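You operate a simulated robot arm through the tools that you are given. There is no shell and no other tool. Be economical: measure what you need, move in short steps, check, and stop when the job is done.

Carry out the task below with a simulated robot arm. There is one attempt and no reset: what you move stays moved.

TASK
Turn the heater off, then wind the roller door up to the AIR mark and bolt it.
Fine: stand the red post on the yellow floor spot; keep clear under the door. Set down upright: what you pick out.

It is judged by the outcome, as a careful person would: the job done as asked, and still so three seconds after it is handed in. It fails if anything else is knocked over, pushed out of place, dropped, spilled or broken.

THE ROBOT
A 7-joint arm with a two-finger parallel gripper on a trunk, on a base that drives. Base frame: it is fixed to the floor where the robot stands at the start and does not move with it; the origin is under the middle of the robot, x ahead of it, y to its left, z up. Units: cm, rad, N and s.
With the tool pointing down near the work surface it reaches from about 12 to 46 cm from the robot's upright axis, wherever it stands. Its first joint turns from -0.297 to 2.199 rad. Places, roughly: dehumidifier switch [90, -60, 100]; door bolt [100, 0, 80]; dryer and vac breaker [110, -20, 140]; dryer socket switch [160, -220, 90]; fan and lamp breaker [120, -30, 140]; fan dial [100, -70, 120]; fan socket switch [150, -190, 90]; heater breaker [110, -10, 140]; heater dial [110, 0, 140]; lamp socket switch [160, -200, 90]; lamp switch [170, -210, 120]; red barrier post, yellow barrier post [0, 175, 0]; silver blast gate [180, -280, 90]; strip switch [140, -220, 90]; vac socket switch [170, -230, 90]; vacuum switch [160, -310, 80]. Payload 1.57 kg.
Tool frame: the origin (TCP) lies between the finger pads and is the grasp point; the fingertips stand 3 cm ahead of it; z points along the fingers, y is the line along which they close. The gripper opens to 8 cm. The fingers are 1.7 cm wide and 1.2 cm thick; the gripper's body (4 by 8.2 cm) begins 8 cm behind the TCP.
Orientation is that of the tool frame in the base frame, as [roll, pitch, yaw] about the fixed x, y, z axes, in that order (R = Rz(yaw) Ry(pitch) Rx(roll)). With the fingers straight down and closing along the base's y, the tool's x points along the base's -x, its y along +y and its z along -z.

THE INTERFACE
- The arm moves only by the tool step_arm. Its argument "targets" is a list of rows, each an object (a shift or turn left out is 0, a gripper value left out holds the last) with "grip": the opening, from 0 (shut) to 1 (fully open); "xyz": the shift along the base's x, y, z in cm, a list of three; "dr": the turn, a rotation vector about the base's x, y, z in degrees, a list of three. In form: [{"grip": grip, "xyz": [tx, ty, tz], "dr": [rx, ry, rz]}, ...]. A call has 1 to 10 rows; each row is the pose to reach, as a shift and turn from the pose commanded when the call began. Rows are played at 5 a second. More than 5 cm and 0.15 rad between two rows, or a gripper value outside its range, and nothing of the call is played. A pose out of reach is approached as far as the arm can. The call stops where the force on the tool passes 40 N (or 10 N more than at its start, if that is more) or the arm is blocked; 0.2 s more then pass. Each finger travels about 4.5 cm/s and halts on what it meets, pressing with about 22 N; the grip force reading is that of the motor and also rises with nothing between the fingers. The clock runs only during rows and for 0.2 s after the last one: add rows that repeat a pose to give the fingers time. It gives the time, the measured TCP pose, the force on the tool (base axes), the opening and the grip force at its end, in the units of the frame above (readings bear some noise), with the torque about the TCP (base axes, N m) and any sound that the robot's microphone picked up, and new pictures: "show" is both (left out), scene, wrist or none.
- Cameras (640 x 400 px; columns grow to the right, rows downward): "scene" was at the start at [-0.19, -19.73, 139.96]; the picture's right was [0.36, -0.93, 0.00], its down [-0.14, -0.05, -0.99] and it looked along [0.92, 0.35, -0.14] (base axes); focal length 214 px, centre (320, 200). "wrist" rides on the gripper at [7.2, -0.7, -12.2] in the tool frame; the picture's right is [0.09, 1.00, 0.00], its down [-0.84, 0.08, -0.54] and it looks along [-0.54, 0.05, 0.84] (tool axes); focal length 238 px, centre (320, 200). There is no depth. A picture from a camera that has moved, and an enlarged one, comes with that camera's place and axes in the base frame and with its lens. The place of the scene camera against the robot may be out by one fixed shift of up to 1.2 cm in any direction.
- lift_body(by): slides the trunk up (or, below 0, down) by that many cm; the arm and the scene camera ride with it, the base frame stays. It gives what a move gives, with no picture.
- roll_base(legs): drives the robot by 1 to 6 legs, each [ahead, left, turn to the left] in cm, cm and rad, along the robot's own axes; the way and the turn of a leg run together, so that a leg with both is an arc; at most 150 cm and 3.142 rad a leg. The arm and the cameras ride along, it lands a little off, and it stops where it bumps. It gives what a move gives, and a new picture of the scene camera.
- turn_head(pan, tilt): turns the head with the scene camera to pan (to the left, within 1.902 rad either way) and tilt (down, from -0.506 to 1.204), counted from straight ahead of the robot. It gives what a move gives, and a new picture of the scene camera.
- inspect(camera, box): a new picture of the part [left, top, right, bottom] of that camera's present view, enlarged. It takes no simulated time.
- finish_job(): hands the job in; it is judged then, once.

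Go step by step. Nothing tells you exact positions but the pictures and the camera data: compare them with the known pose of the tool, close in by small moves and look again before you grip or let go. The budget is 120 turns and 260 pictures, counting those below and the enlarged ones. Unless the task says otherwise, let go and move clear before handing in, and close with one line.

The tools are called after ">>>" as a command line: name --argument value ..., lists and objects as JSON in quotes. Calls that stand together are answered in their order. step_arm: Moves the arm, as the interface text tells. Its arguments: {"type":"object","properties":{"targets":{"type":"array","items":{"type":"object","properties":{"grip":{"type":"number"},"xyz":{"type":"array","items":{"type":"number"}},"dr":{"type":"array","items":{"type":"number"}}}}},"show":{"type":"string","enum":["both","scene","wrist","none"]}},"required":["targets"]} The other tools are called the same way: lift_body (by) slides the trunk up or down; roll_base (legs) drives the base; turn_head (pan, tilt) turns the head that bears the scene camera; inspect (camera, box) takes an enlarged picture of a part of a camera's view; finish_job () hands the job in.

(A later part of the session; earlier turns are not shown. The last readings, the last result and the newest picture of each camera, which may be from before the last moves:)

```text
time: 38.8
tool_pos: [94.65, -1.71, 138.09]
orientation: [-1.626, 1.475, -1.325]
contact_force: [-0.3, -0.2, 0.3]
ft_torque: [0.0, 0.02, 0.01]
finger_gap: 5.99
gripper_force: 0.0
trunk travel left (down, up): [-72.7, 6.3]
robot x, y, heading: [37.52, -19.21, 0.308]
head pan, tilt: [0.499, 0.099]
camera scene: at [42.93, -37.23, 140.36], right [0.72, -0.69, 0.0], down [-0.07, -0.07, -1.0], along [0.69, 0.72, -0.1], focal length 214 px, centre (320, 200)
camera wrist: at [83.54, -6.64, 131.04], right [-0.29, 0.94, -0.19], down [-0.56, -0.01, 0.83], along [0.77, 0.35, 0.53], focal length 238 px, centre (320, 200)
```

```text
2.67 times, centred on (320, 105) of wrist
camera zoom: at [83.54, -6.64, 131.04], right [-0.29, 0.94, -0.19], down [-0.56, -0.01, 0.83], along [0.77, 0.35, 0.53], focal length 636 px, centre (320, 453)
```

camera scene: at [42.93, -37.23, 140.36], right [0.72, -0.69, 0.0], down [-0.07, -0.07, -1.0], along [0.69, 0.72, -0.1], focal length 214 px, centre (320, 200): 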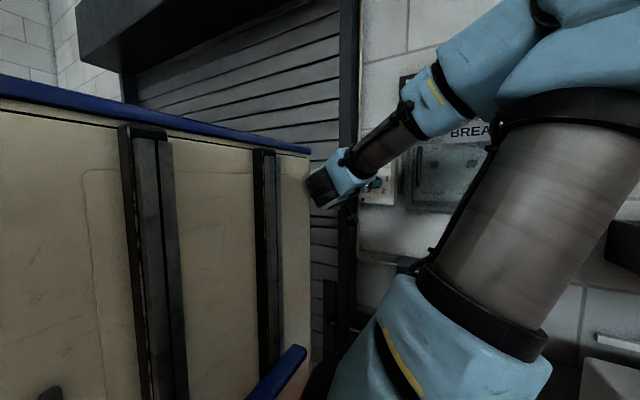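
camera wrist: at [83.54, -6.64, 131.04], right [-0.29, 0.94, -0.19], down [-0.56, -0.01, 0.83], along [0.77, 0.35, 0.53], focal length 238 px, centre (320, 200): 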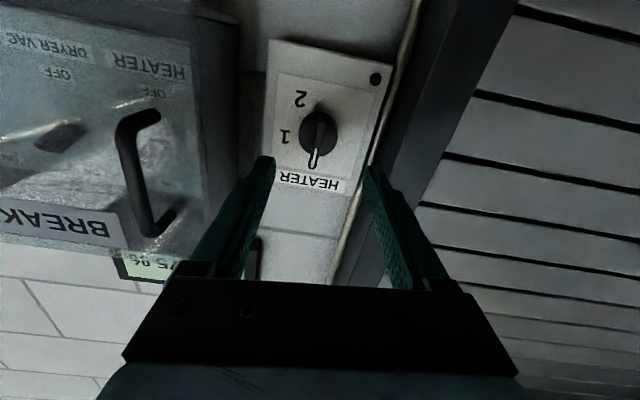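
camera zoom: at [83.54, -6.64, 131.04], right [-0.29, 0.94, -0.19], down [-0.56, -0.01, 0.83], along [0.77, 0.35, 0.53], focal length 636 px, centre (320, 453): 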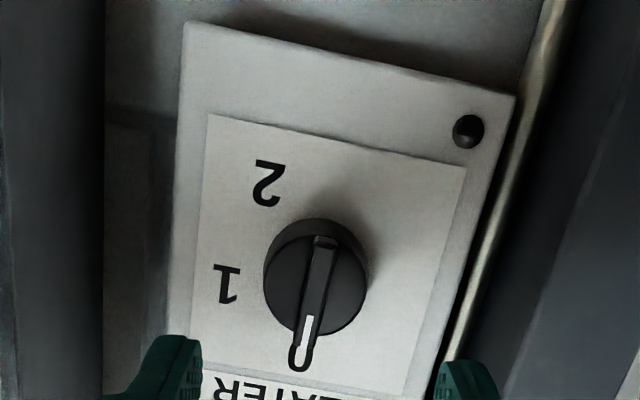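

The pointer is at 0 and the heater is off. I'll back off a little, lower the trunk and study the bolt, crank and AIR mark.

>>> roll_base --legs '[[-14, 0, 0]]'

>>> lift_body --by -40

>>> step_arm --targets '[{"grip": 0.75}]' --show "both"

```text
time: 40.1
tool_pos: [81.36, -5.89, 138.04]
orientation: [-1.626, 1.474, -1.319]
contact_force: [-0.1, -0.3, 0.0]
ft_torque: [-0.01, -0.02, 0.0]
finger_gap: 5.99
gripper_force: 0.1
trunk travel left (down, up): [-72.7, 6.3]
robot x, y, heading: [24.9, -23.38, 0.308]
head pan, tilt: [0.499, 0.099]
camera scene: at [29.57, -41.54, 140.36], right [0.72, -0.69, 0.0], down [-0.07, -0.07, -1.0], along [0.69, 0.72, -0.1], focal length 214 px, centre (320, 200)
```

scene: 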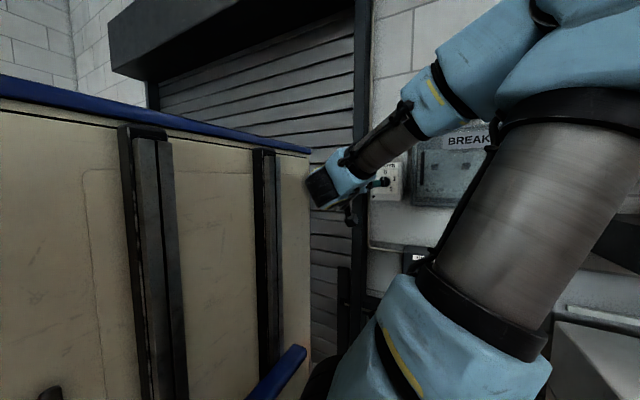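

```text
time: 44.0
tool_pos: [81.33, -5.94, 98.04]
orientation: [-1.621, 1.474, -1.314]
contact_force: [0.2, 0.5, 0.6]
ft_torque: [-0.01, -0.01, -0.02]
finger_gap: 6.02
gripper_force: 0.0
trunk travel left (down, up): [-32.7, 46.3]
robot x, y, heading: [24.97, -23.46, 0.307]
head pan, tilt: [0.499, 0.099]
```

```text
time: 44.4
tool_pos: [81.21, -5.95, 98.02]
orientation: [-1.622, 1.475, -1.319]
contact_force: [-0.5, -0.5, -0.3]
ft_torque: [0.0, 0.01, 0.02]
finger_gap: 6.0
gripper_force: 0.0
trunk travel left (down, up): [-32.7, 46.3]
robot x, y, heading: [24.72, -23.65, 0.31]
head pan, tilt: [0.499, 0.099]
camera scene: at [29.5, -41.53, 100.34], right [0.72, -0.69, 0.0], down [-0.07, -0.07, -1.0], along [0.69, 0.72, -0.1], focal length 214 px, centre (320, 200)
camera wrist: at [70.1, -10.87, 91.04], right [-0.3, 0.94, -0.19], down [-0.56, -0.01, 0.83], along [0.77, 0.35, 0.53], focal length 238 px, centre (320, 200)
```

scene: 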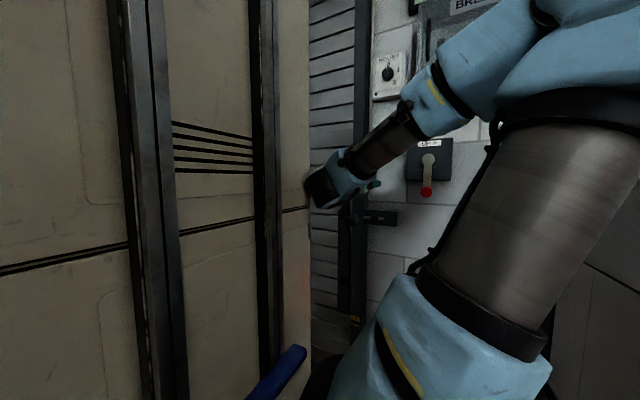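
wrist: 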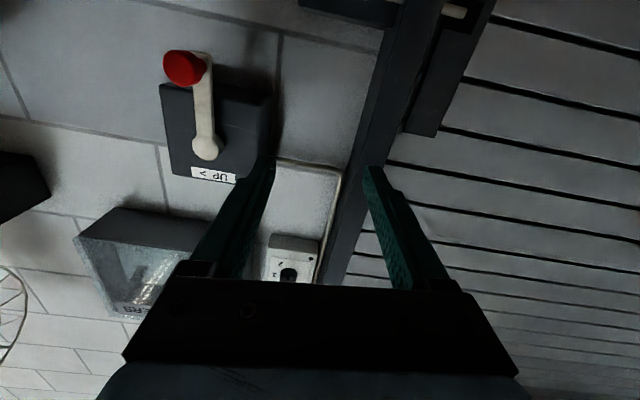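

>>> inspect --camera "scene" --box '[310, 180, 410, 340]'

>>> inspect --camera "wrist" --box '[140, 0, 360, 200]'

>>> lift_body --by -25

>>> step_arm --targets '[{"grip": 0.75}]' --show "both"

```text
2.50 times, centred on (360, 260) of scene
camera zoom: at [29.5, -41.53, 100.34], right [0.72, -0.69, 0.0], down [-0.07, -0.07, -1.0], along [0.69, 0.72, -0.1], focal length 536 px, centre (220, 50)
```

zoom: 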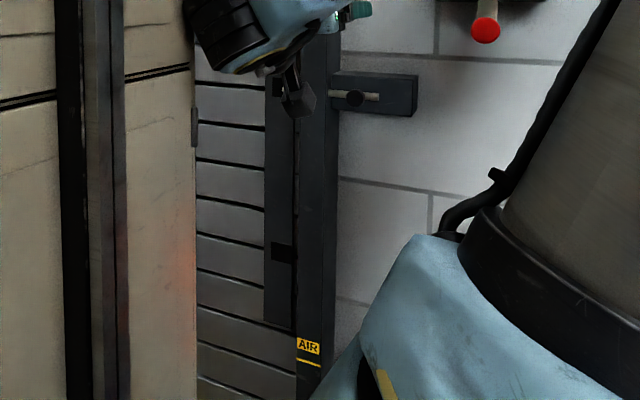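

```text
2.00 times, centred on (250, 100) of wrist
camera zoom: at [70.1, -10.87, 91.04], right [-0.3, 0.94, -0.19], down [-0.56, -0.01, 0.83], along [0.77, 0.35, 0.53], focal length 477 px, centre (460, 400)
```

zoom: 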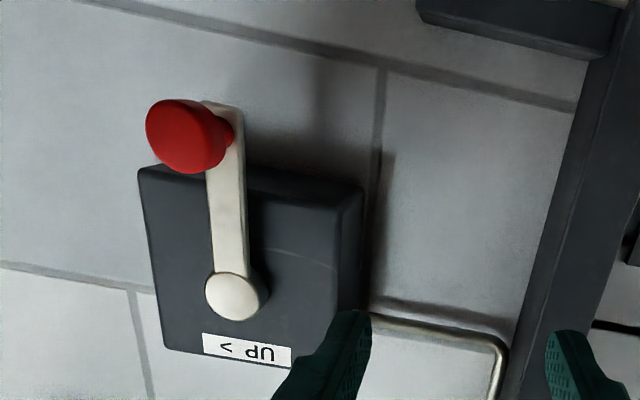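

```text
time: 47.0
tool_pos: [81.3, -5.95, 73.04]
orientation: [-1.624, 1.476, -1.319]
contact_force: [0.2, 0.1, -1.3]
ft_torque: [-0.03, -0.03, -0.03]
finger_gap: 6.02
gripper_force: 0.1
trunk travel left (down, up): [-7.7, 71.3]
robot x, y, heading: [24.68, -23.84, 0.309]
head pan, tilt: [0.499, 0.099]
```

```text
time: 47.4
tool_pos: [81.28, -5.97, 73.06]
orientation: [-1.626, 1.474, -1.321]
contact_force: [-0.4, -0.5, 0.9]
ft_torque: [0.0, -0.03, 0.01]
finger_gap: 6.0
gripper_force: 0.1
trunk travel left (down, up): [-7.7, 71.3]
robot x, y, heading: [24.63, -23.89, 0.307]
head pan, tilt: [0.499, 0.099]
camera scene: at [29.49, -41.5, 75.34], right [0.72, -0.69, 0.0], down [-0.07, -0.07, -1.0], along [0.69, 0.72, -0.1], focal length 214 px, centre (320, 200)
camera wrist: at [70.11, -10.86, 66.04], right [-0.29, 0.94, -0.19], down [-0.56, -0.01, 0.83], along [0.77, 0.35, 0.53], focal length 238 px, centre (320, 200)
```

scene: 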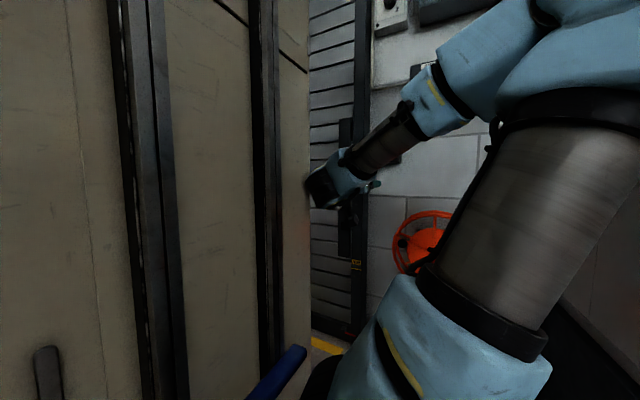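
wrist: 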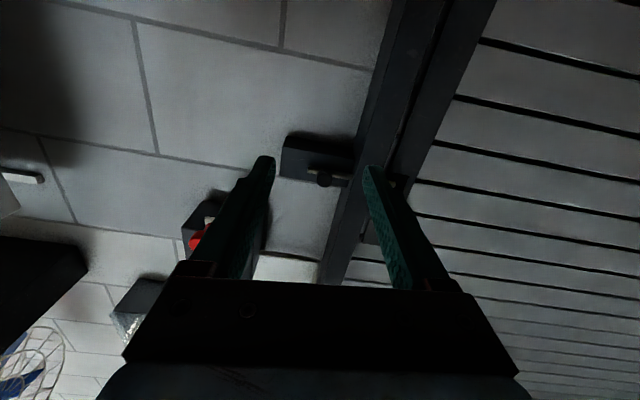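

Bolt knob is near (102.5, 3.9, 84), crank axle near (104, -14, 105.6), and its red knob about 10 cm below the axle. "UP >" means clockwise. The bolt comes out first, so I'll approach its knob.

>>> lift_body --by 11

>>> roll_base --legs '[[12, 3, 0]]'

>>> step_arm --targets '[{"grip": 0.75, "dr": [5.4, 1.7, 0]}, {"grip": 0.75, "dr": [5.4, 1.7, 0]}]' --show "both"

>>> inspect --camera "wrist" --box '[210, 40, 430, 200]'

```text
time: 48.8
tool_pos: [81.32, -5.97, 83.86]
orientation: [-1.64, 1.474, -1.337]
contact_force: [0.0, -0.1, -0.7]
ft_torque: [-0.03, -0.01, 0.03]
finger_gap: 6.01
gripper_force: 0.0
trunk travel left (down, up): [-18.7, 60.3]
robot x, y, heading: [24.79, -23.91, 0.309]
head pan, tilt: [0.499, 0.099]
```

```text
time: 50.0
tool_pos: [91.88, 0.67, 84.1]
orientation: [-1.628, 1.474, -1.324]
contact_force: [-0.5, 0.2, -0.4]
ft_torque: [0.02, 0.0, -0.01]
finger_gap: 6.01
gripper_force: 0.1
trunk travel left (down, up): [-18.7, 60.3]
robot x, y, heading: [35.33, -17.24, 0.313]
head pan, tilt: [0.499, 0.099]
camera scene: at [40.18, -34.91, 86.35], right [0.72, -0.69, 0.0], down [-0.07, -0.07, -1.0], along [0.69, 0.72, -0.1], focal length 214 px, centre (320, 200)
```

scene: 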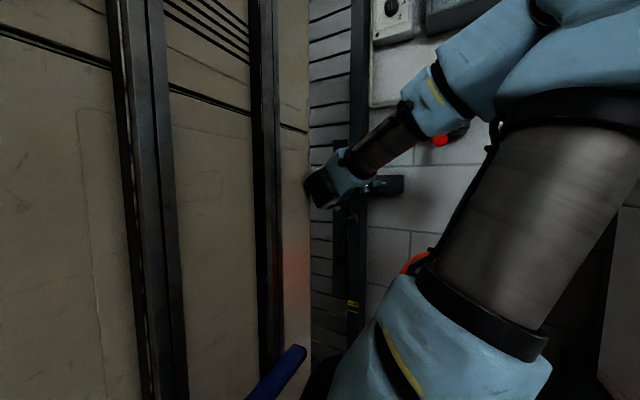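

```text
time: 50.6
tool_pos: [92.02, 0.64, 83.84]
orientation: [2.852, 1.564, -3.124]
contact_force: [0.6, 0.1, 0.2]
ft_torque: [0.03, 0.02, -0.02]
finger_gap: 6.0
gripper_force: 0.2
trunk travel left (down, up): [-18.7, 60.3]
robot x, y, heading: [35.3, -17.25, 0.312]
head pan, tilt: [0.499, 0.099]
camera scene: at [40.16, -34.86, 86.34], right [0.72, -0.69, 0.0], down [-0.07, -0.07, -1.0], along [0.69, 0.72, -0.1], focal length 214 px, centre (320, 200)
camera wrist: at [80.55, -3.58, 76.85], right [-0.3, 0.95, -0.09], down [-0.53, -0.09, 0.84], along [0.79, 0.3, 0.53], focal length 238 px, centre (320, 200)
```

scene: 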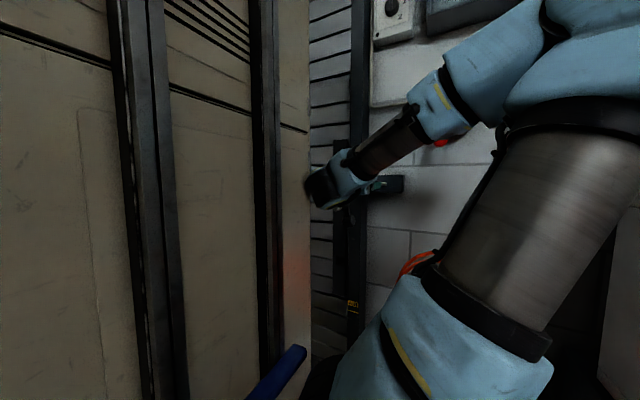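
wrist: 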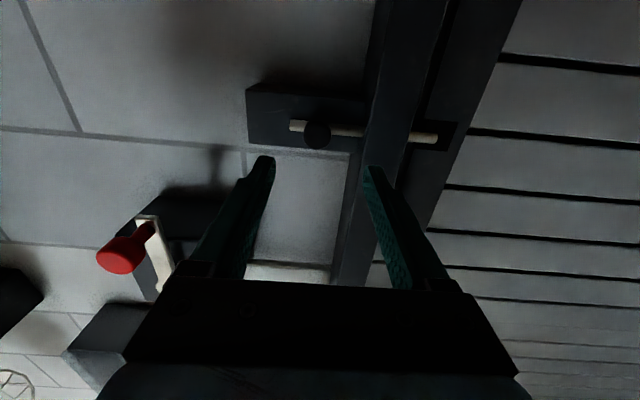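

```text
2.50 times, centred on (320, 120) of wrist
camera zoom: at [80.55, -3.58, 76.85], right [-0.3, 0.95, -0.09], down [-0.53, -0.09, 0.84], along [0.79, 0.3, 0.53], focal length 596 px, centre (320, 400)
```

zoom: 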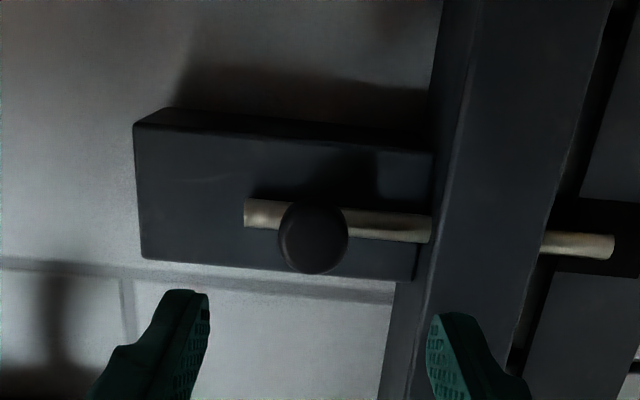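

>>> step_arm --targets '[{"grip": 0.55, "xyz": [2.6, 0.6, 0]}, {"xyz": [5.3, 1.4, 0]}, {"xyz": [7.8, 2.2, 0]}, {"xyz": [7.8, 2.2, 0]}]' --show "wrist"

>>> inspect --camera "wrist" --box '[210, 60, 430, 220]'

```text
time: 51.6
tool_pos: [99.79, 2.95, 84.01]
orientation: [2.816, 1.566, 3.125]
contact_force: [-0.6, -0.6, 0.7]
ft_torque: [0.02, 0.0, -0.02]
finger_gap: 4.4
gripper_force: 0.1
trunk travel left (down, up): [-18.7, 60.3]
robot x, y, heading: [34.84, -17.05, 0.313]
head pan, tilt: [0.499, 0.099]
camera wrist: at [88.34, -1.23, 76.98], right [-0.3, 0.95, -0.09], down [-0.54, -0.09, 0.84], along [0.79, 0.3, 0.54], focal length 238 px, centre (320, 200)
```

wrist: 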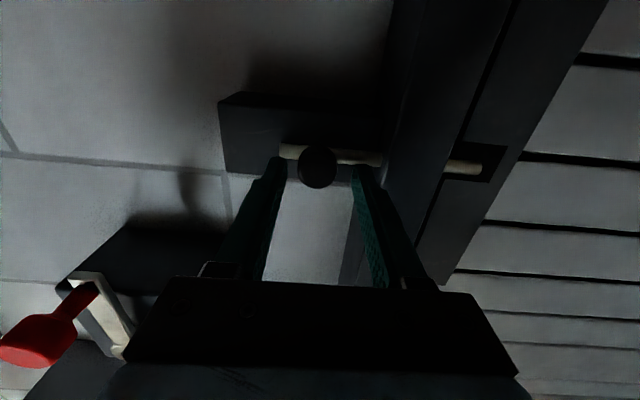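

```text
2.50 times, centred on (320, 140) of wrist
camera zoom: at [88.34, -1.23, 76.98], right [-0.3, 0.95, -0.09], down [-0.54, -0.09, 0.84], along [0.79, 0.3, 0.54], focal length 596 px, centre (320, 350)
```

zoom: 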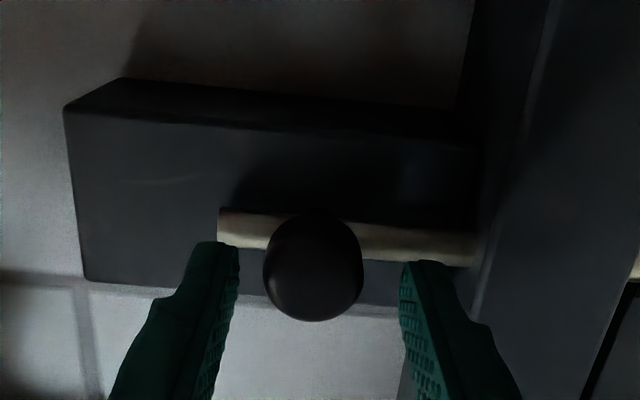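

>>> step_arm --targets '[{"xyz": [1.0, 0.3, 0]}, {"xyz": [1.8, 0.6, 0]}, {"xyz": [1.8, 0.6, 0], "grip": 0}, {"xyz": [1.8, 0.6, 0], "grip": 0}, {"xyz": [1.8, 0.6, 0], "grip": 0}, {"xyz": [1.8, 0.6, 0], "grip": 0}]' --show "wrist"

```text
time: 53.0
tool_pos: [101.66, 3.35, 84.05]
orientation: [2.637, 1.566, 2.939]
contact_force: [7.1, -12.3, 1.0]
ft_torque: [0.01, -0.08, -0.29]
finger_gap: 2.74
gripper_force: 38.0
trunk travel left (down, up): [-18.7, 60.3]
robot x, y, heading: [35.38, -17.16, 0.309]
head pan, tilt: [0.499, 0.099]
camera wrist: at [90.2, -0.76, 76.95], right [-0.3, 0.95, -0.09], down [-0.54, -0.09, 0.84], along [0.79, 0.3, 0.54], focal length 238 px, centre (320, 200)
```

wrist: 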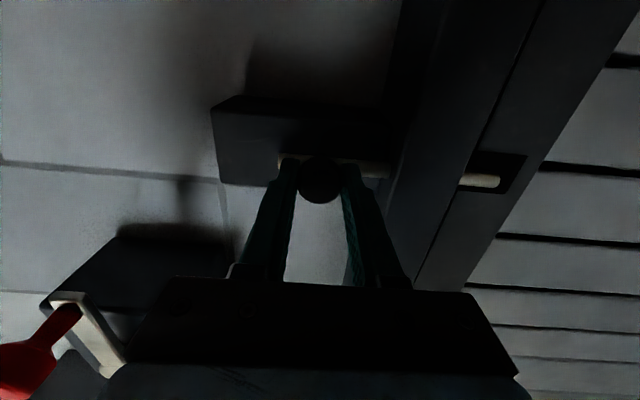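

>>> step_arm --targets '[{"xyz": [0.31, -0.95, 0]}, {"xyz": [0.61, -1.9, 0]}, {"xyz": [0.92, -2.86, 0]}, {"xyz": [1.22, -3.8, 0]}, {"xyz": [1.38, -4.3, 0]}]' --show "wrist"

>>> inspect --camera "wrist" --box '[210, 60, 540, 240]'

```text
time: 54.2
tool_pos: [102.72, -0.39, 83.82]
orientation: [-3.122, 1.566, -2.815]
contact_force: [22.3, 20.6, 5.8]
ft_torque: [0.07, -0.12, 0.13]
finger_gap: 2.74
gripper_force: 37.8
trunk travel left (down, up): [-18.7, 60.3]
robot x, y, heading: [35.41, -16.72, 0.308]
head pan, tilt: [0.499, 0.099]
camera wrist: at [91.41, -4.75, 76.94], right [-0.31, 0.95, -0.09], down [-0.54, -0.09, 0.84], along [0.79, 0.31, 0.54], focal length 238 px, centre (320, 200)
```

wrist: 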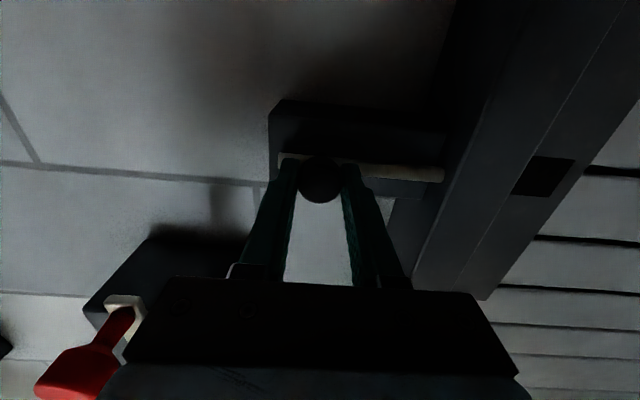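

```text
1.94 times, centred on (375, 150) of wrist
camera zoom: at [91.41, -4.75, 76.94], right [-0.31, 0.95, -0.09], down [-0.54, -0.09, 0.84], along [0.79, 0.31, 0.54], focal length 462 px, centre (213, 297)
```

zoom: 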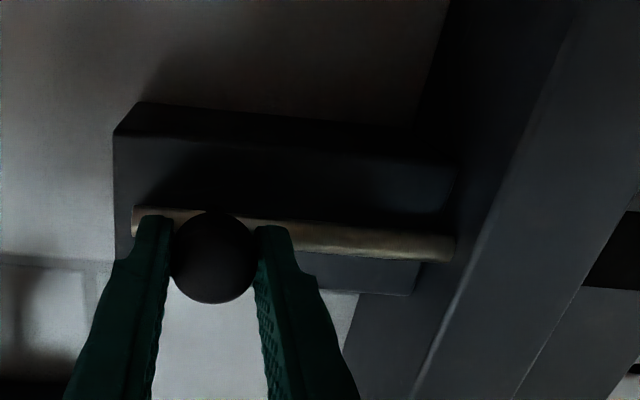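

The bolt is out of the door and at its stop. I'll release it, back off and check it stays back.

>>> step_arm --targets '[{"xyz": [-0.15, 0.45, 0]}, {"xyz": [-0.15, 0.45, 0], "grip": 0.55}, {"xyz": [-0.15, 0.45, 0], "grip": 0.55}, {"xyz": [-4, -1, 0]}, {"xyz": [-8, -2.3, 0]}, {"xyz": [-8, -2.3, 0]}]' --show "wrist"

>>> inspect --camera "wrist" --box '[40, 40, 540, 320]'

```text
time: 55.6
tool_pos: [94.84, -3.01, 84.0]
orientation: [2.873, 1.565, -3.104]
contact_force: [0.1, 0.0, -0.7]
ft_torque: [0.02, 0.02, -0.02]
finger_gap: 4.38
gripper_force: 0.1
trunk travel left (down, up): [-18.7, 60.3]
robot x, y, heading: [35.04, -17.0, 0.313]
head pan, tilt: [0.499, 0.099]
camera wrist: at [83.5, -7.3, 76.98], right [-0.3, 0.95, -0.09], down [-0.54, -0.09, 0.84], along [0.79, 0.3, 0.54], focal length 238 px, centre (320, 200)
```

wrist: 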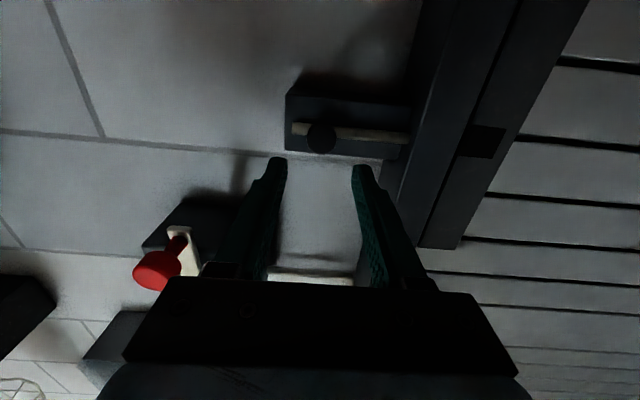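

```text
1.28 times, centred on (290, 180) of wrist
camera zoom: at [83.5, -7.3, 76.98], right [-0.3, 0.95, -0.09], down [-0.54, -0.09, 0.84], along [0.79, 0.3, 0.54], focal length 305 px, centre (358, 226)
```

zoom: 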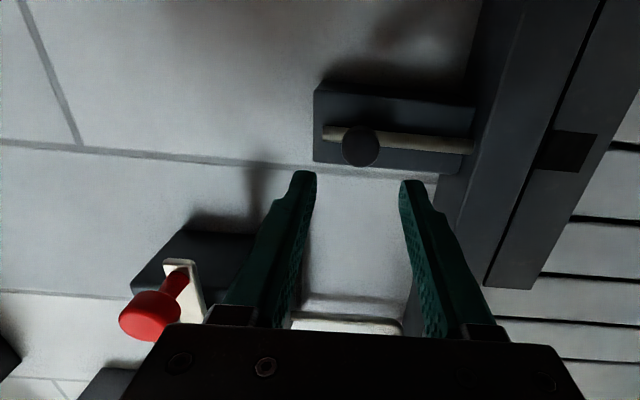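

The bolt stays retracted. I'll move over to the crank and look at its knob.

>>> roll_base --legs '[[-8, -9, 0]]'

>>> lift_body --by 21.6

>>> step_arm --targets '[{"grip": 0.75, "xyz": [0.6, -1.9, -3.3]}, {"grip": 0.75, "xyz": [1.2, -3.8, -6.6]}, {"grip": 0.75, "xyz": [1.3, -4.2, -9.9]}, {"grip": 0.75, "xyz": [1.3, -4.2, -9.9]}]' --show "both"

```text
time: 56.9
tool_pos: [90.05, -14.08, 84.08]
orientation: [2.842, 1.566, -3.136]
contact_force: [-0.6, -0.2, 0.0]
ft_torque: [0.02, 0.0, 0.0]
finger_gap: 4.39
gripper_force: 0.0
trunk travel left (down, up): [-18.7, 60.3]
robot x, y, heading: [30.13, -28.54, 0.313]
head pan, tilt: [0.499, 0.099]
camera scene: at [35.2, -45.8, 86.38], right [0.72, -0.69, 0.0], down [-0.07, -0.07, -1.0], along [0.69, 0.72, -0.1], focal length 214 px, centre (320, 200)
```

scene: 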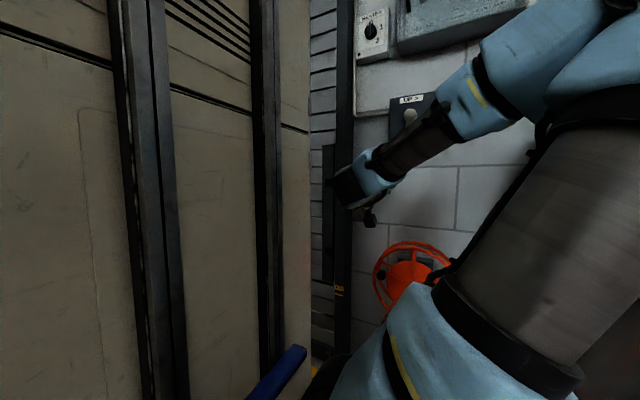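

```text
time: 59.2
tool_pos: [89.91, -14.11, 105.67]
orientation: [2.838, 1.567, -3.14]
contact_force: [0.7, 0.4, 0.6]
ft_torque: [0.02, 0.01, 0.0]
finger_gap: 4.4
gripper_force: 0.0
trunk travel left (down, up): [-40.3, 38.7]
robot x, y, heading: [30.39, -28.03, 0.314]
head pan, tilt: [0.499, 0.099]
```

```text
time: 60.2
tool_pos: [93.85, -16.94, 97.19]
orientation: [2.879, 1.565, -3.098]
contact_force: [1.1, -0.2, 0.3]
ft_torque: [0.05, -0.04, -0.01]
finger_gap: 6.02
gripper_force: 0.1
out of reach, approached as far as the arm can: row 2, 3, 4
trunk travel left (down, up): [-40.3, 38.7]
robot x, y, heading: [30.35, -27.89, 0.31]
head pan, tilt: [0.499, 0.099]
camera scene: at [35.2, -45.8, 107.98], right [0.72, -0.69, 0.0], down [-0.07, -0.07, -1.0], along [0.69, 0.72, -0.1], focal length 214 px, centre (320, 200)
camera wrist: at [82.4, -21.15, 90.22], right [-0.3, 0.95, -0.09], down [-0.54, -0.09, 0.84], along [0.79, 0.3, 0.54], focal length 238 px, centre (320, 200)
```

scene: 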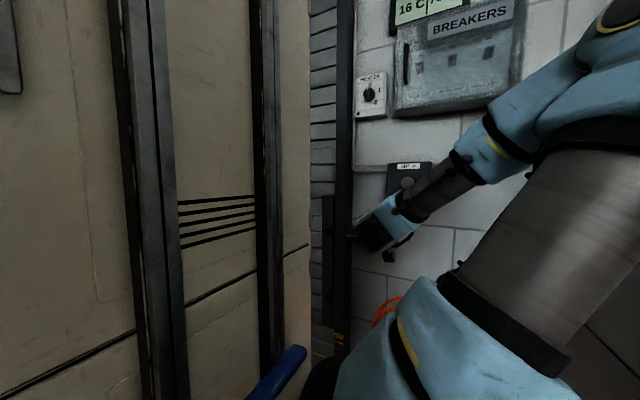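
wrist: 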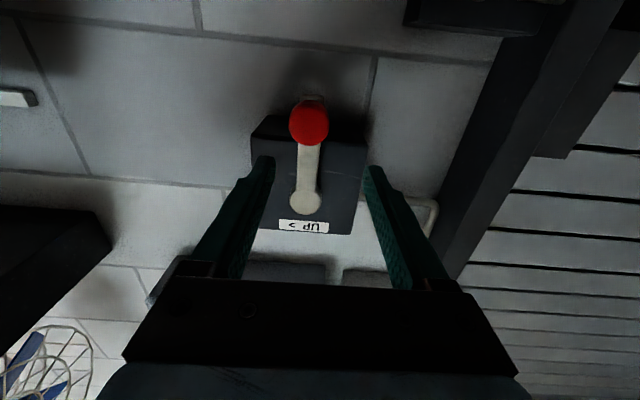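

>>> step_arm --targets '[{"xyz": [1.9, -0.2, -0.8]}, {"xyz": [3.8, -0.1, -1.5]}, {"xyz": [3.8, -0.1, -1.5]}]' --show "both"

>>> inspect --camera "wrist" --box '[220, 60, 440, 240]'

```text
time: 61.0
tool_pos: [97.52, -17.02, 95.8]
orientation: [2.872, 1.567, -3.106]
contact_force: [0.4, 0.7, -0.9]
ft_torque: [0.04, 0.02, 0.03]
finger_gap: 6.0
gripper_force: 0.1
trunk travel left (down, up): [-40.3, 38.7]
robot x, y, heading: [30.52, -28.01, 0.313]
head pan, tilt: [0.499, 0.099]
camera scene: at [35.2, -45.8, 107.98], right [0.72, -0.69, 0.0], down [-0.07, -0.07, -1.0], along [0.69, 0.72, -0.1], focal length 214 px, centre (320, 200)
camera wrist: at [86.19, -21.26, 88.77], right [-0.3, 0.95, -0.09], down [-0.54, -0.09, 0.84], along [0.79, 0.3, 0.54], focal length 238 px, centre (320, 200)
```

scene: 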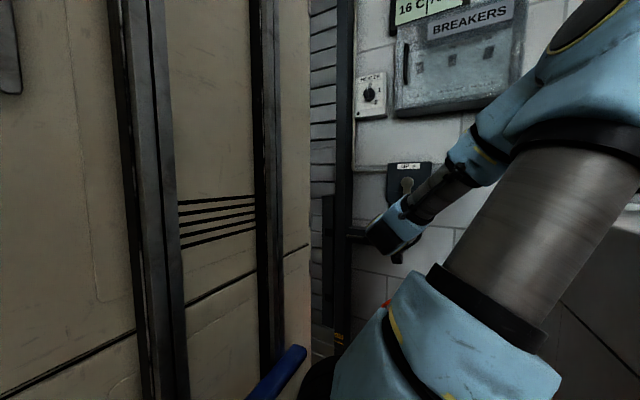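
wrist: 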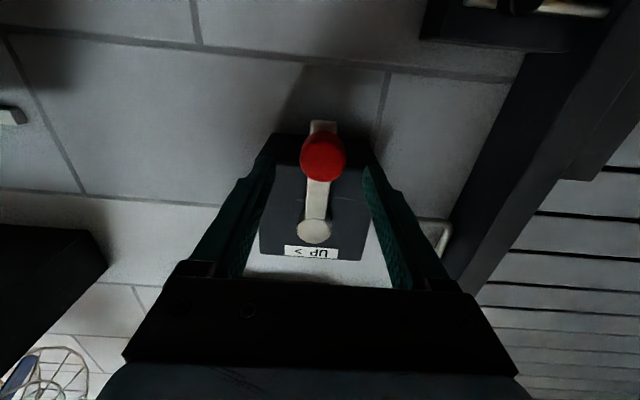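

```text
2.22 times, centred on (330, 150) of wrist
camera zoom: at [86.19, -21.26, 88.77], right [-0.3, 0.95, -0.09], down [-0.54, -0.09, 0.84], along [0.79, 0.3, 0.54], focal length 530 px, centre (298, 311)
```

zoom: 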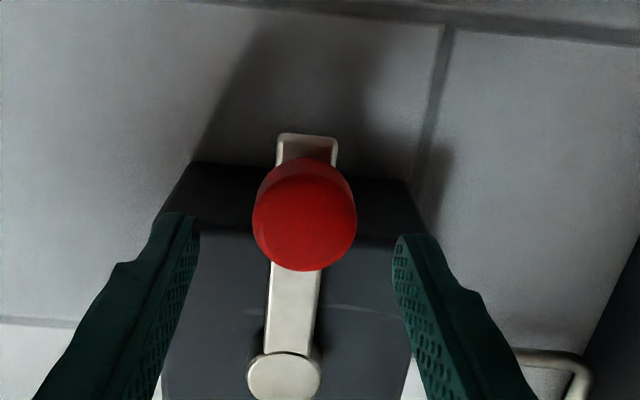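

>>> step_arm --targets '[{"xyz": [1.5, 0.6, 0]}, {"xyz": [2.9, 1.1, 0]}, {"xyz": [2.9, 1.1, 0], "grip": 0}, {"xyz": [2.9, 1.1, 0], "grip": 0}, {"xyz": [2.9, 1.1, 0], "grip": 0}, {"xyz": [2.9, 1.1, 0], "grip": 0}, {"xyz": [2.9, 1.1, 0], "grip": 0}]' --show "wrist"

>>> inspect --camera "wrist" --box '[220, 60, 440, 240]'

```text
time: 62.6
tool_pos: [100.41, -15.91, 95.78]
orientation: [2.879, 1.567, -3.1]
contact_force: [0.6, 2.7, -1.3]
ft_torque: [-0.06, 0.06, 0.06]
finger_gap: 3.35
gripper_force: 41.4
trunk travel left (down, up): [-40.3, 38.7]
robot x, y, heading: [30.07, -28.22, 0.316]
head pan, tilt: [0.499, 0.099]
camera wrist: at [89.11, -20.14, 88.77], right [-0.3, 0.95, -0.09], down [-0.54, -0.09, 0.84], along [0.79, 0.3, 0.54], focal length 238 px, centre (320, 200)
```

wrist: 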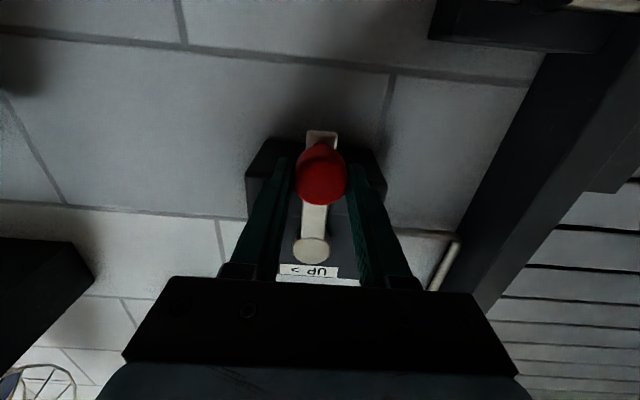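

```text
2.22 times, centred on (330, 150) of wrist
camera zoom: at [89.11, -20.14, 88.77], right [-0.3, 0.95, -0.09], down [-0.54, -0.09, 0.84], along [0.79, 0.3, 0.54], focal length 530 px, centre (298, 311)
```

zoom: 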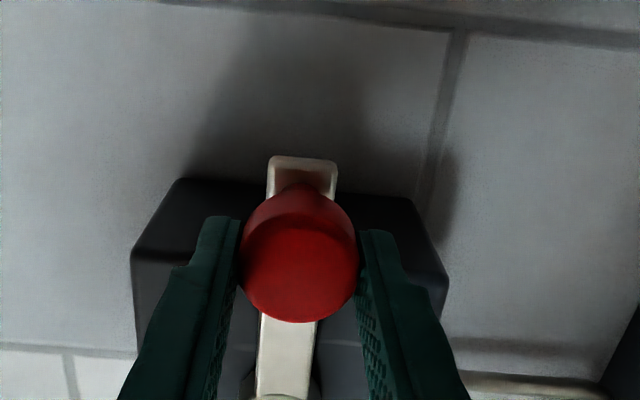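

>>> step_arm --targets '[{"xyz": [-0.77, 2.39, 0.33]}, {"xyz": [-1.48, 4.62, 1.3]}, {"xyz": [-2.1, 6.53, 2.84]}]' --show "wrist"

```text
time: 63.4
tool_pos: [98.2, -9.19, 98.82]
orientation: [-1.127, 1.57, -0.815]
contact_force: [5.6, 1.8, 4.5]
ft_torque: [0.21, -0.79, 0.31]
finger_gap: 3.3
gripper_force: 41.3
trunk travel left (down, up): [-40.3, 38.7]
robot x, y, heading: [30.61, -28.23, 0.311]
head pan, tilt: [0.499, 0.099]
camera wrist: at [86.87, -13.49, 91.72], right [-0.3, 0.95, -0.09], down [-0.54, -0.09, 0.84], along [0.79, 0.3, 0.54], focal length 238 px, centre (320, 200)
```

wrist: 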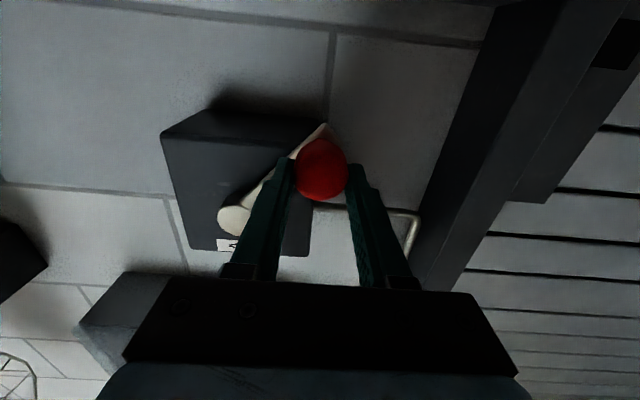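

>>> step_arm --targets '[{"xyz": [-0.47, 1.47, 2.01]}, {"xyz": [-0.82, 2.56, 5.18]}, {"xyz": [-0.82, 2.56, 8.54]}, {"xyz": [-0.47, 1.47, 11.71]}, {"xyz": [0.19, -0.59, 14.29]}, {"xyz": [1.08, -3.37, 15.97]}, {"xyz": [2.1, -6.53, 16.56]}]' --show "both"

```text
time: 65.0
tool_pos: [100.52, -16.11, 115.17]
orientation: [2.824, 1.566, 3.13]
contact_force: [-0.2, 1.0, 1.1]
ft_torque: [-0.04, -0.02, -0.02]
finger_gap: 0.0
gripper_force: 21.1
trunk travel left (down, up): [-40.3, 38.7]
robot x, y, heading: [30.1, -27.99, 0.31]
head pan, tilt: [0.499, 0.099]
camera scene: at [35.2, -45.79, 107.98], right [0.72, -0.69, 0.0], down [-0.07, -0.07, -1.0], along [0.69, 0.72, -0.1], focal length 214 px, centre (320, 200)
camera wrist: at [89.09, -20.33, 108.15], right [-0.3, 0.95, -0.09], down [-0.54, -0.09, 0.84], along [0.79, 0.3, 0.54], focal length 238 px, centre (320, 200)
```

scene: 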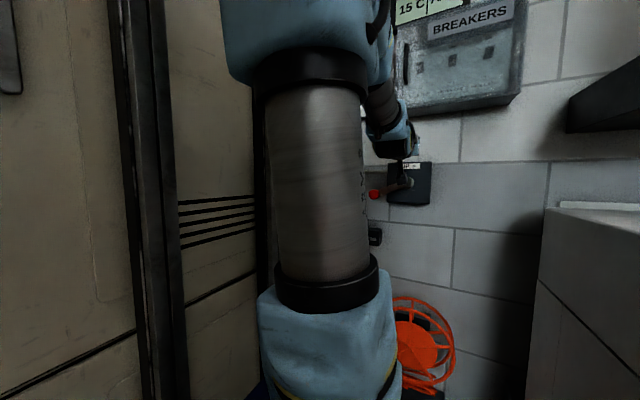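
wrist: 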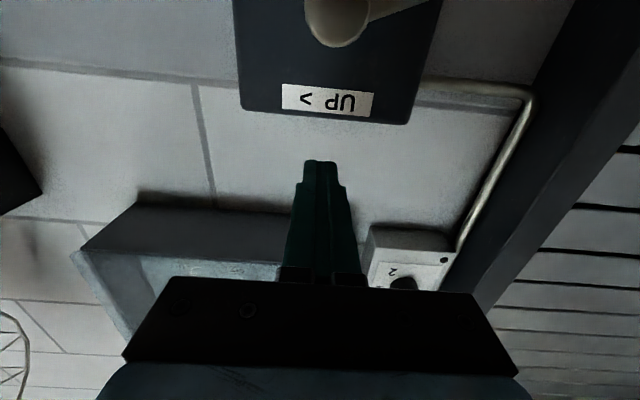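

The grip slipped when the motion turned vertical, but the crank stayed put. I'll push the knob round with closed fingers trailing behind it, and start by placing them below it.

>>> step_arm --targets '[{"grip": 0, "xyz": [-4.76, -1.53, 0]}, {"xyz": [-5.3, 0.0, -4.2]}, {"xyz": [-5.8, 1.6, -8.4]}, {"xyz": [-6.3, 3.2, -12.6]}, {"xyz": [-6.8, 4.82, -16.75]}, {"xyz": [-6.8, 4.82, -16.75]}]' --show "both"

>>> inspect --camera "wrist" --box '[160, 40, 460, 240]'

```text
time: 66.4
tool_pos: [93.68, -11.11, 98.48]
orientation: [2.954, 1.567, -3.023]
contact_force: [-0.1, 0.4, -0.2]
ft_torque: [0.02, 0.01, 0.02]
finger_gap: 0.01
gripper_force: 21.0
trunk travel left (down, up): [-40.3, 38.7]
robot x, y, heading: [30.54, -28.12, 0.311]
head pan, tilt: [0.499, 0.099]
camera scene: at [35.19, -45.8, 107.98], right [0.72, -0.69, 0.0], down [-0.07, -0.07, -1.0], along [0.69, 0.72, -0.1], focal length 214 px, centre (320, 200)
camera wrist: at [82.33, -15.4, 91.37], right [-0.3, 0.95, -0.09], down [-0.54, -0.09, 0.84], along [0.79, 0.3, 0.54], focal length 238 px, centre (320, 200)
```

scene: 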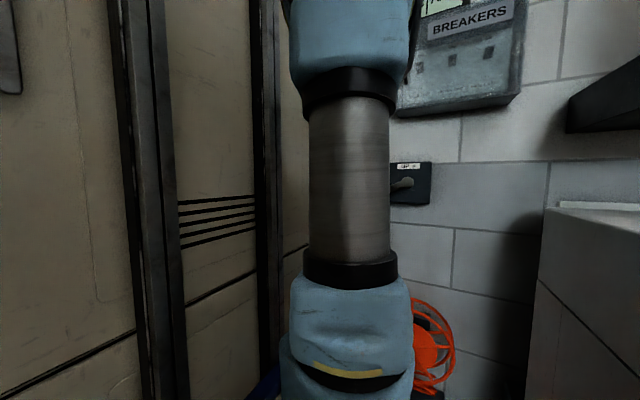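
wrist: 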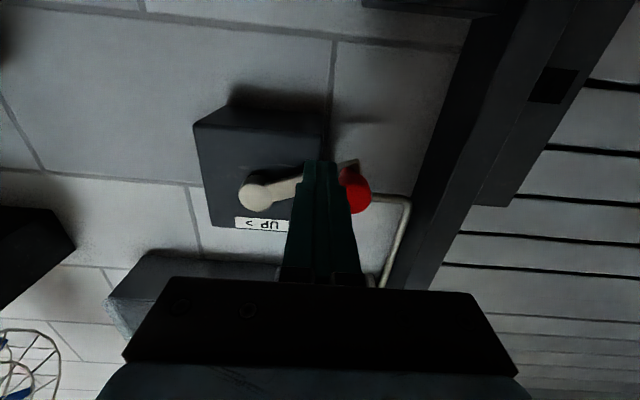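

```text
2.00 times, centred on (310, 140) of wrist
camera zoom: at [82.33, -15.4, 91.37], right [-0.3, 0.95, -0.09], down [-0.54, -0.09, 0.84], along [0.79, 0.3, 0.54], focal length 477 px, centre (340, 320)
```

zoom: 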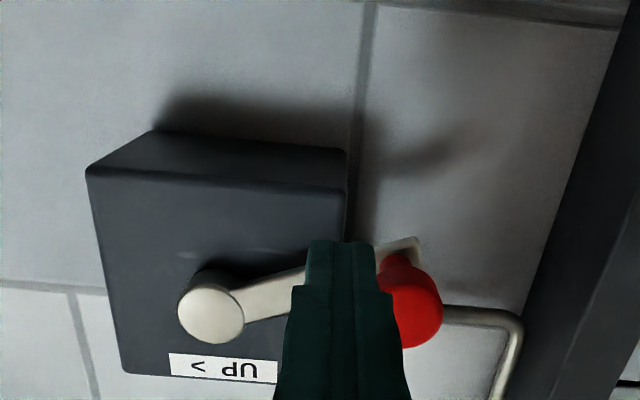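

>>> step_arm --targets '[{"grip": 0, "xyz": [2.6, 0.84, 0]}, {"xyz": [5.24, 1.68, 0]}, {"xyz": [4.5, 3.97, 2.89]}, {"xyz": [3.96, 5.66, 6.36]}, {"xyz": [3.97, 5.63, 9.82]}, {"xyz": [4.52, 3.93, 12.86]}, {"xyz": [5.35, 1.34, 15.12]}]' --show "wrist"

>>> inspect --camera "wrist" --box '[160, 40, 460, 240]'

```text
time: 68.0
tool_pos: [99.02, -9.73, 113.79]
orientation: [2.762, 1.568, 3.067]
contact_force: [-0.1, -0.8, -0.6]
ft_torque: [0.0, -0.02, -0.06]
finger_gap: 0.0
gripper_force: 21.2
trunk travel left (down, up): [-40.3, 38.7]
robot x, y, heading: [29.82, -28.05, 0.308]
head pan, tilt: [0.499, 0.099]
camera wrist: at [87.65, -14.02, 106.67], right [-0.3, 0.95, -0.09], down [-0.54, -0.09, 0.84], along [0.79, 0.3, 0.54], focal length 238 px, centre (320, 200)
```

wrist: 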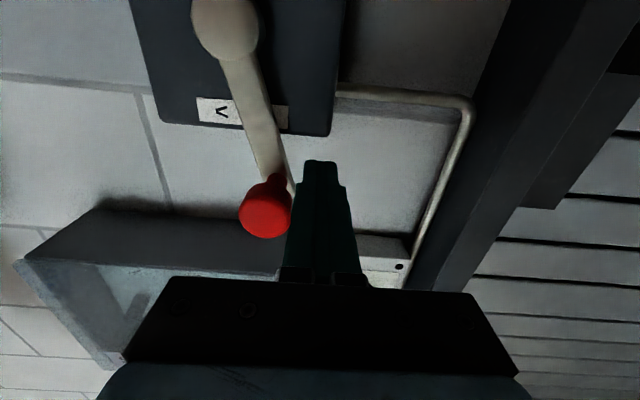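

```text
2.00 times, centred on (310, 140) of wrist
camera zoom: at [87.65, -14.02, 106.67], right [-0.3, 0.95, -0.09], down [-0.54, -0.09, 0.84], along [0.79, 0.3, 0.54], focal length 477 px, centre (340, 320)
```

zoom: 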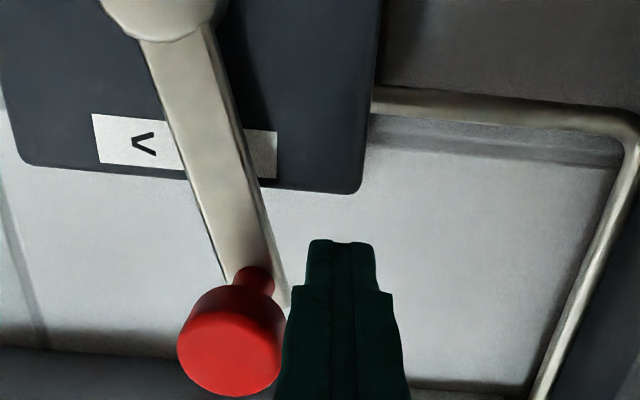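

>>> step_arm --targets '[{"xyz": [1.02, -3.16, 2.0]}, {"xyz": [2.09, -6.51, 2.8]}, {"xyz": [3.1, -9.65, 1.58]}, {"xyz": [3.92, -12.2, -0.7]}, {"xyz": [4.64, -14.42, -3.77]}, {"xyz": [5.18, -16.11, -7.24]}, {"xyz": [5.17, -16.08, -10.7]}, {"xyz": [4.62, -14.38, -13.74]}, {"xyz": [3.79, -11.79, -16]}, {"xyz": [2.77, -8.63, -18]}]' --show "both"

```text
time: 70.2
tool_pos: [101.66, -18.41, 95.66]
orientation: [3.017, 1.563, -2.962]
contact_force: [-0.5, -0.8, 0.5]
ft_torque: [0.0, 0.0, 0.02]
finger_gap: 0.02
gripper_force: 21.5
trunk travel left (down, up): [-40.3, 38.7]
robot x, y, heading: [30.08, -28.15, 0.308]
head pan, tilt: [0.499, 0.099]
camera scene: at [35.19, -45.81, 107.98], right [0.72, -0.69, 0.0], down [-0.07, -0.07, -1.0], along [0.69, 0.72, -0.1], focal length 214 px, centre (320, 200)
camera wrist: at [90.31, -22.68, 88.56], right [-0.3, 0.95, -0.09], down [-0.53, -0.09, 0.84], along [0.79, 0.3, 0.53], focal length 238 px, centre (320, 200)
```

scene: 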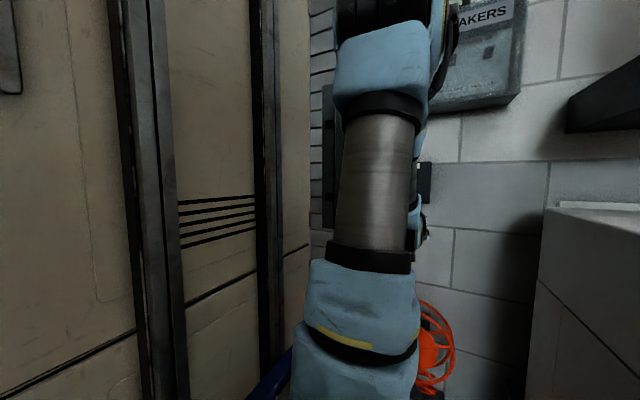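
wrist: 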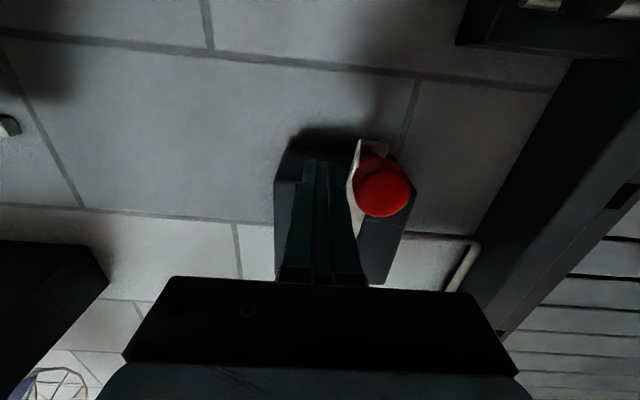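

>>> inspect --camera "scene" --box '[300, 40, 440, 260]'

>>> inspect --camera "wrist" --box '[420, 0, 640, 400]'

>>> turn_head --pan 0.4 --tilt 0.5

```text
1.82 times, centred on (370, 150) of scene
camera zoom: at [35.19, -45.81, 107.98], right [0.72, -0.69, 0.0], down [-0.07, -0.07, -1.0], along [0.69, 0.72, -0.1], focal length 390 px, centre (229, 291)
```

zoom: 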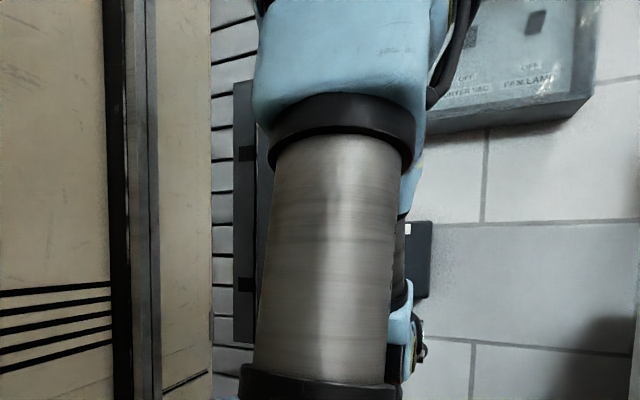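

```text
1.00 times, centred on (530, 200) of wrist (not enlarged: the box is as wide or as high as the picture)
camera zoom: at [90.31, -22.68, 88.56], right [-0.3, 0.95, -0.09], down [-0.53, -0.09, 0.84], along [0.79, 0.3, 0.53], focal length 238 px, centre (110, 200)
```

zoom: 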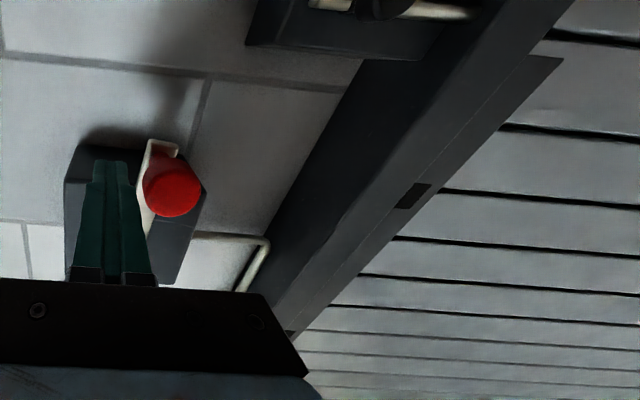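

```text
time: 71.0
tool_pos: [101.79, -18.5, 95.76]
orientation: [2.846, 1.567, -3.131]
contact_force: [0.2, 0.3, 0.5]
ft_torque: [-0.01, -0.03, 0.03]
finger_gap: 0.01
gripper_force: 21.3
trunk travel left (down, up): [-40.3, 38.7]
robot x, y, heading: [30.13, -28.13, 0.31]
head pan, tilt: [0.4, 0.499]
camera scene: at [35.75, -46.53, 104.28], right [0.65, -0.76, 0.0], down [-0.36, -0.31, -0.88], along [0.67, 0.57, -0.48], focal length 214 px, centre (320, 200)
```

scene: 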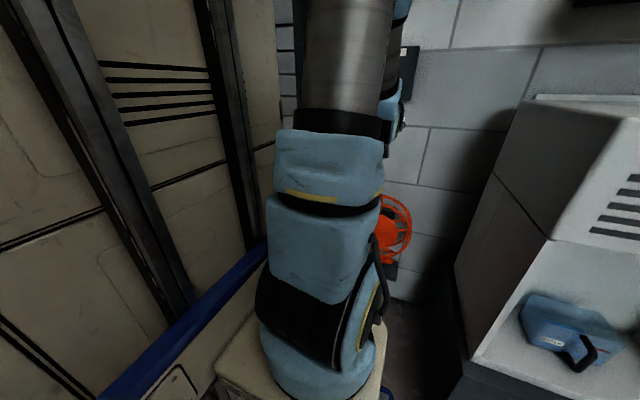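

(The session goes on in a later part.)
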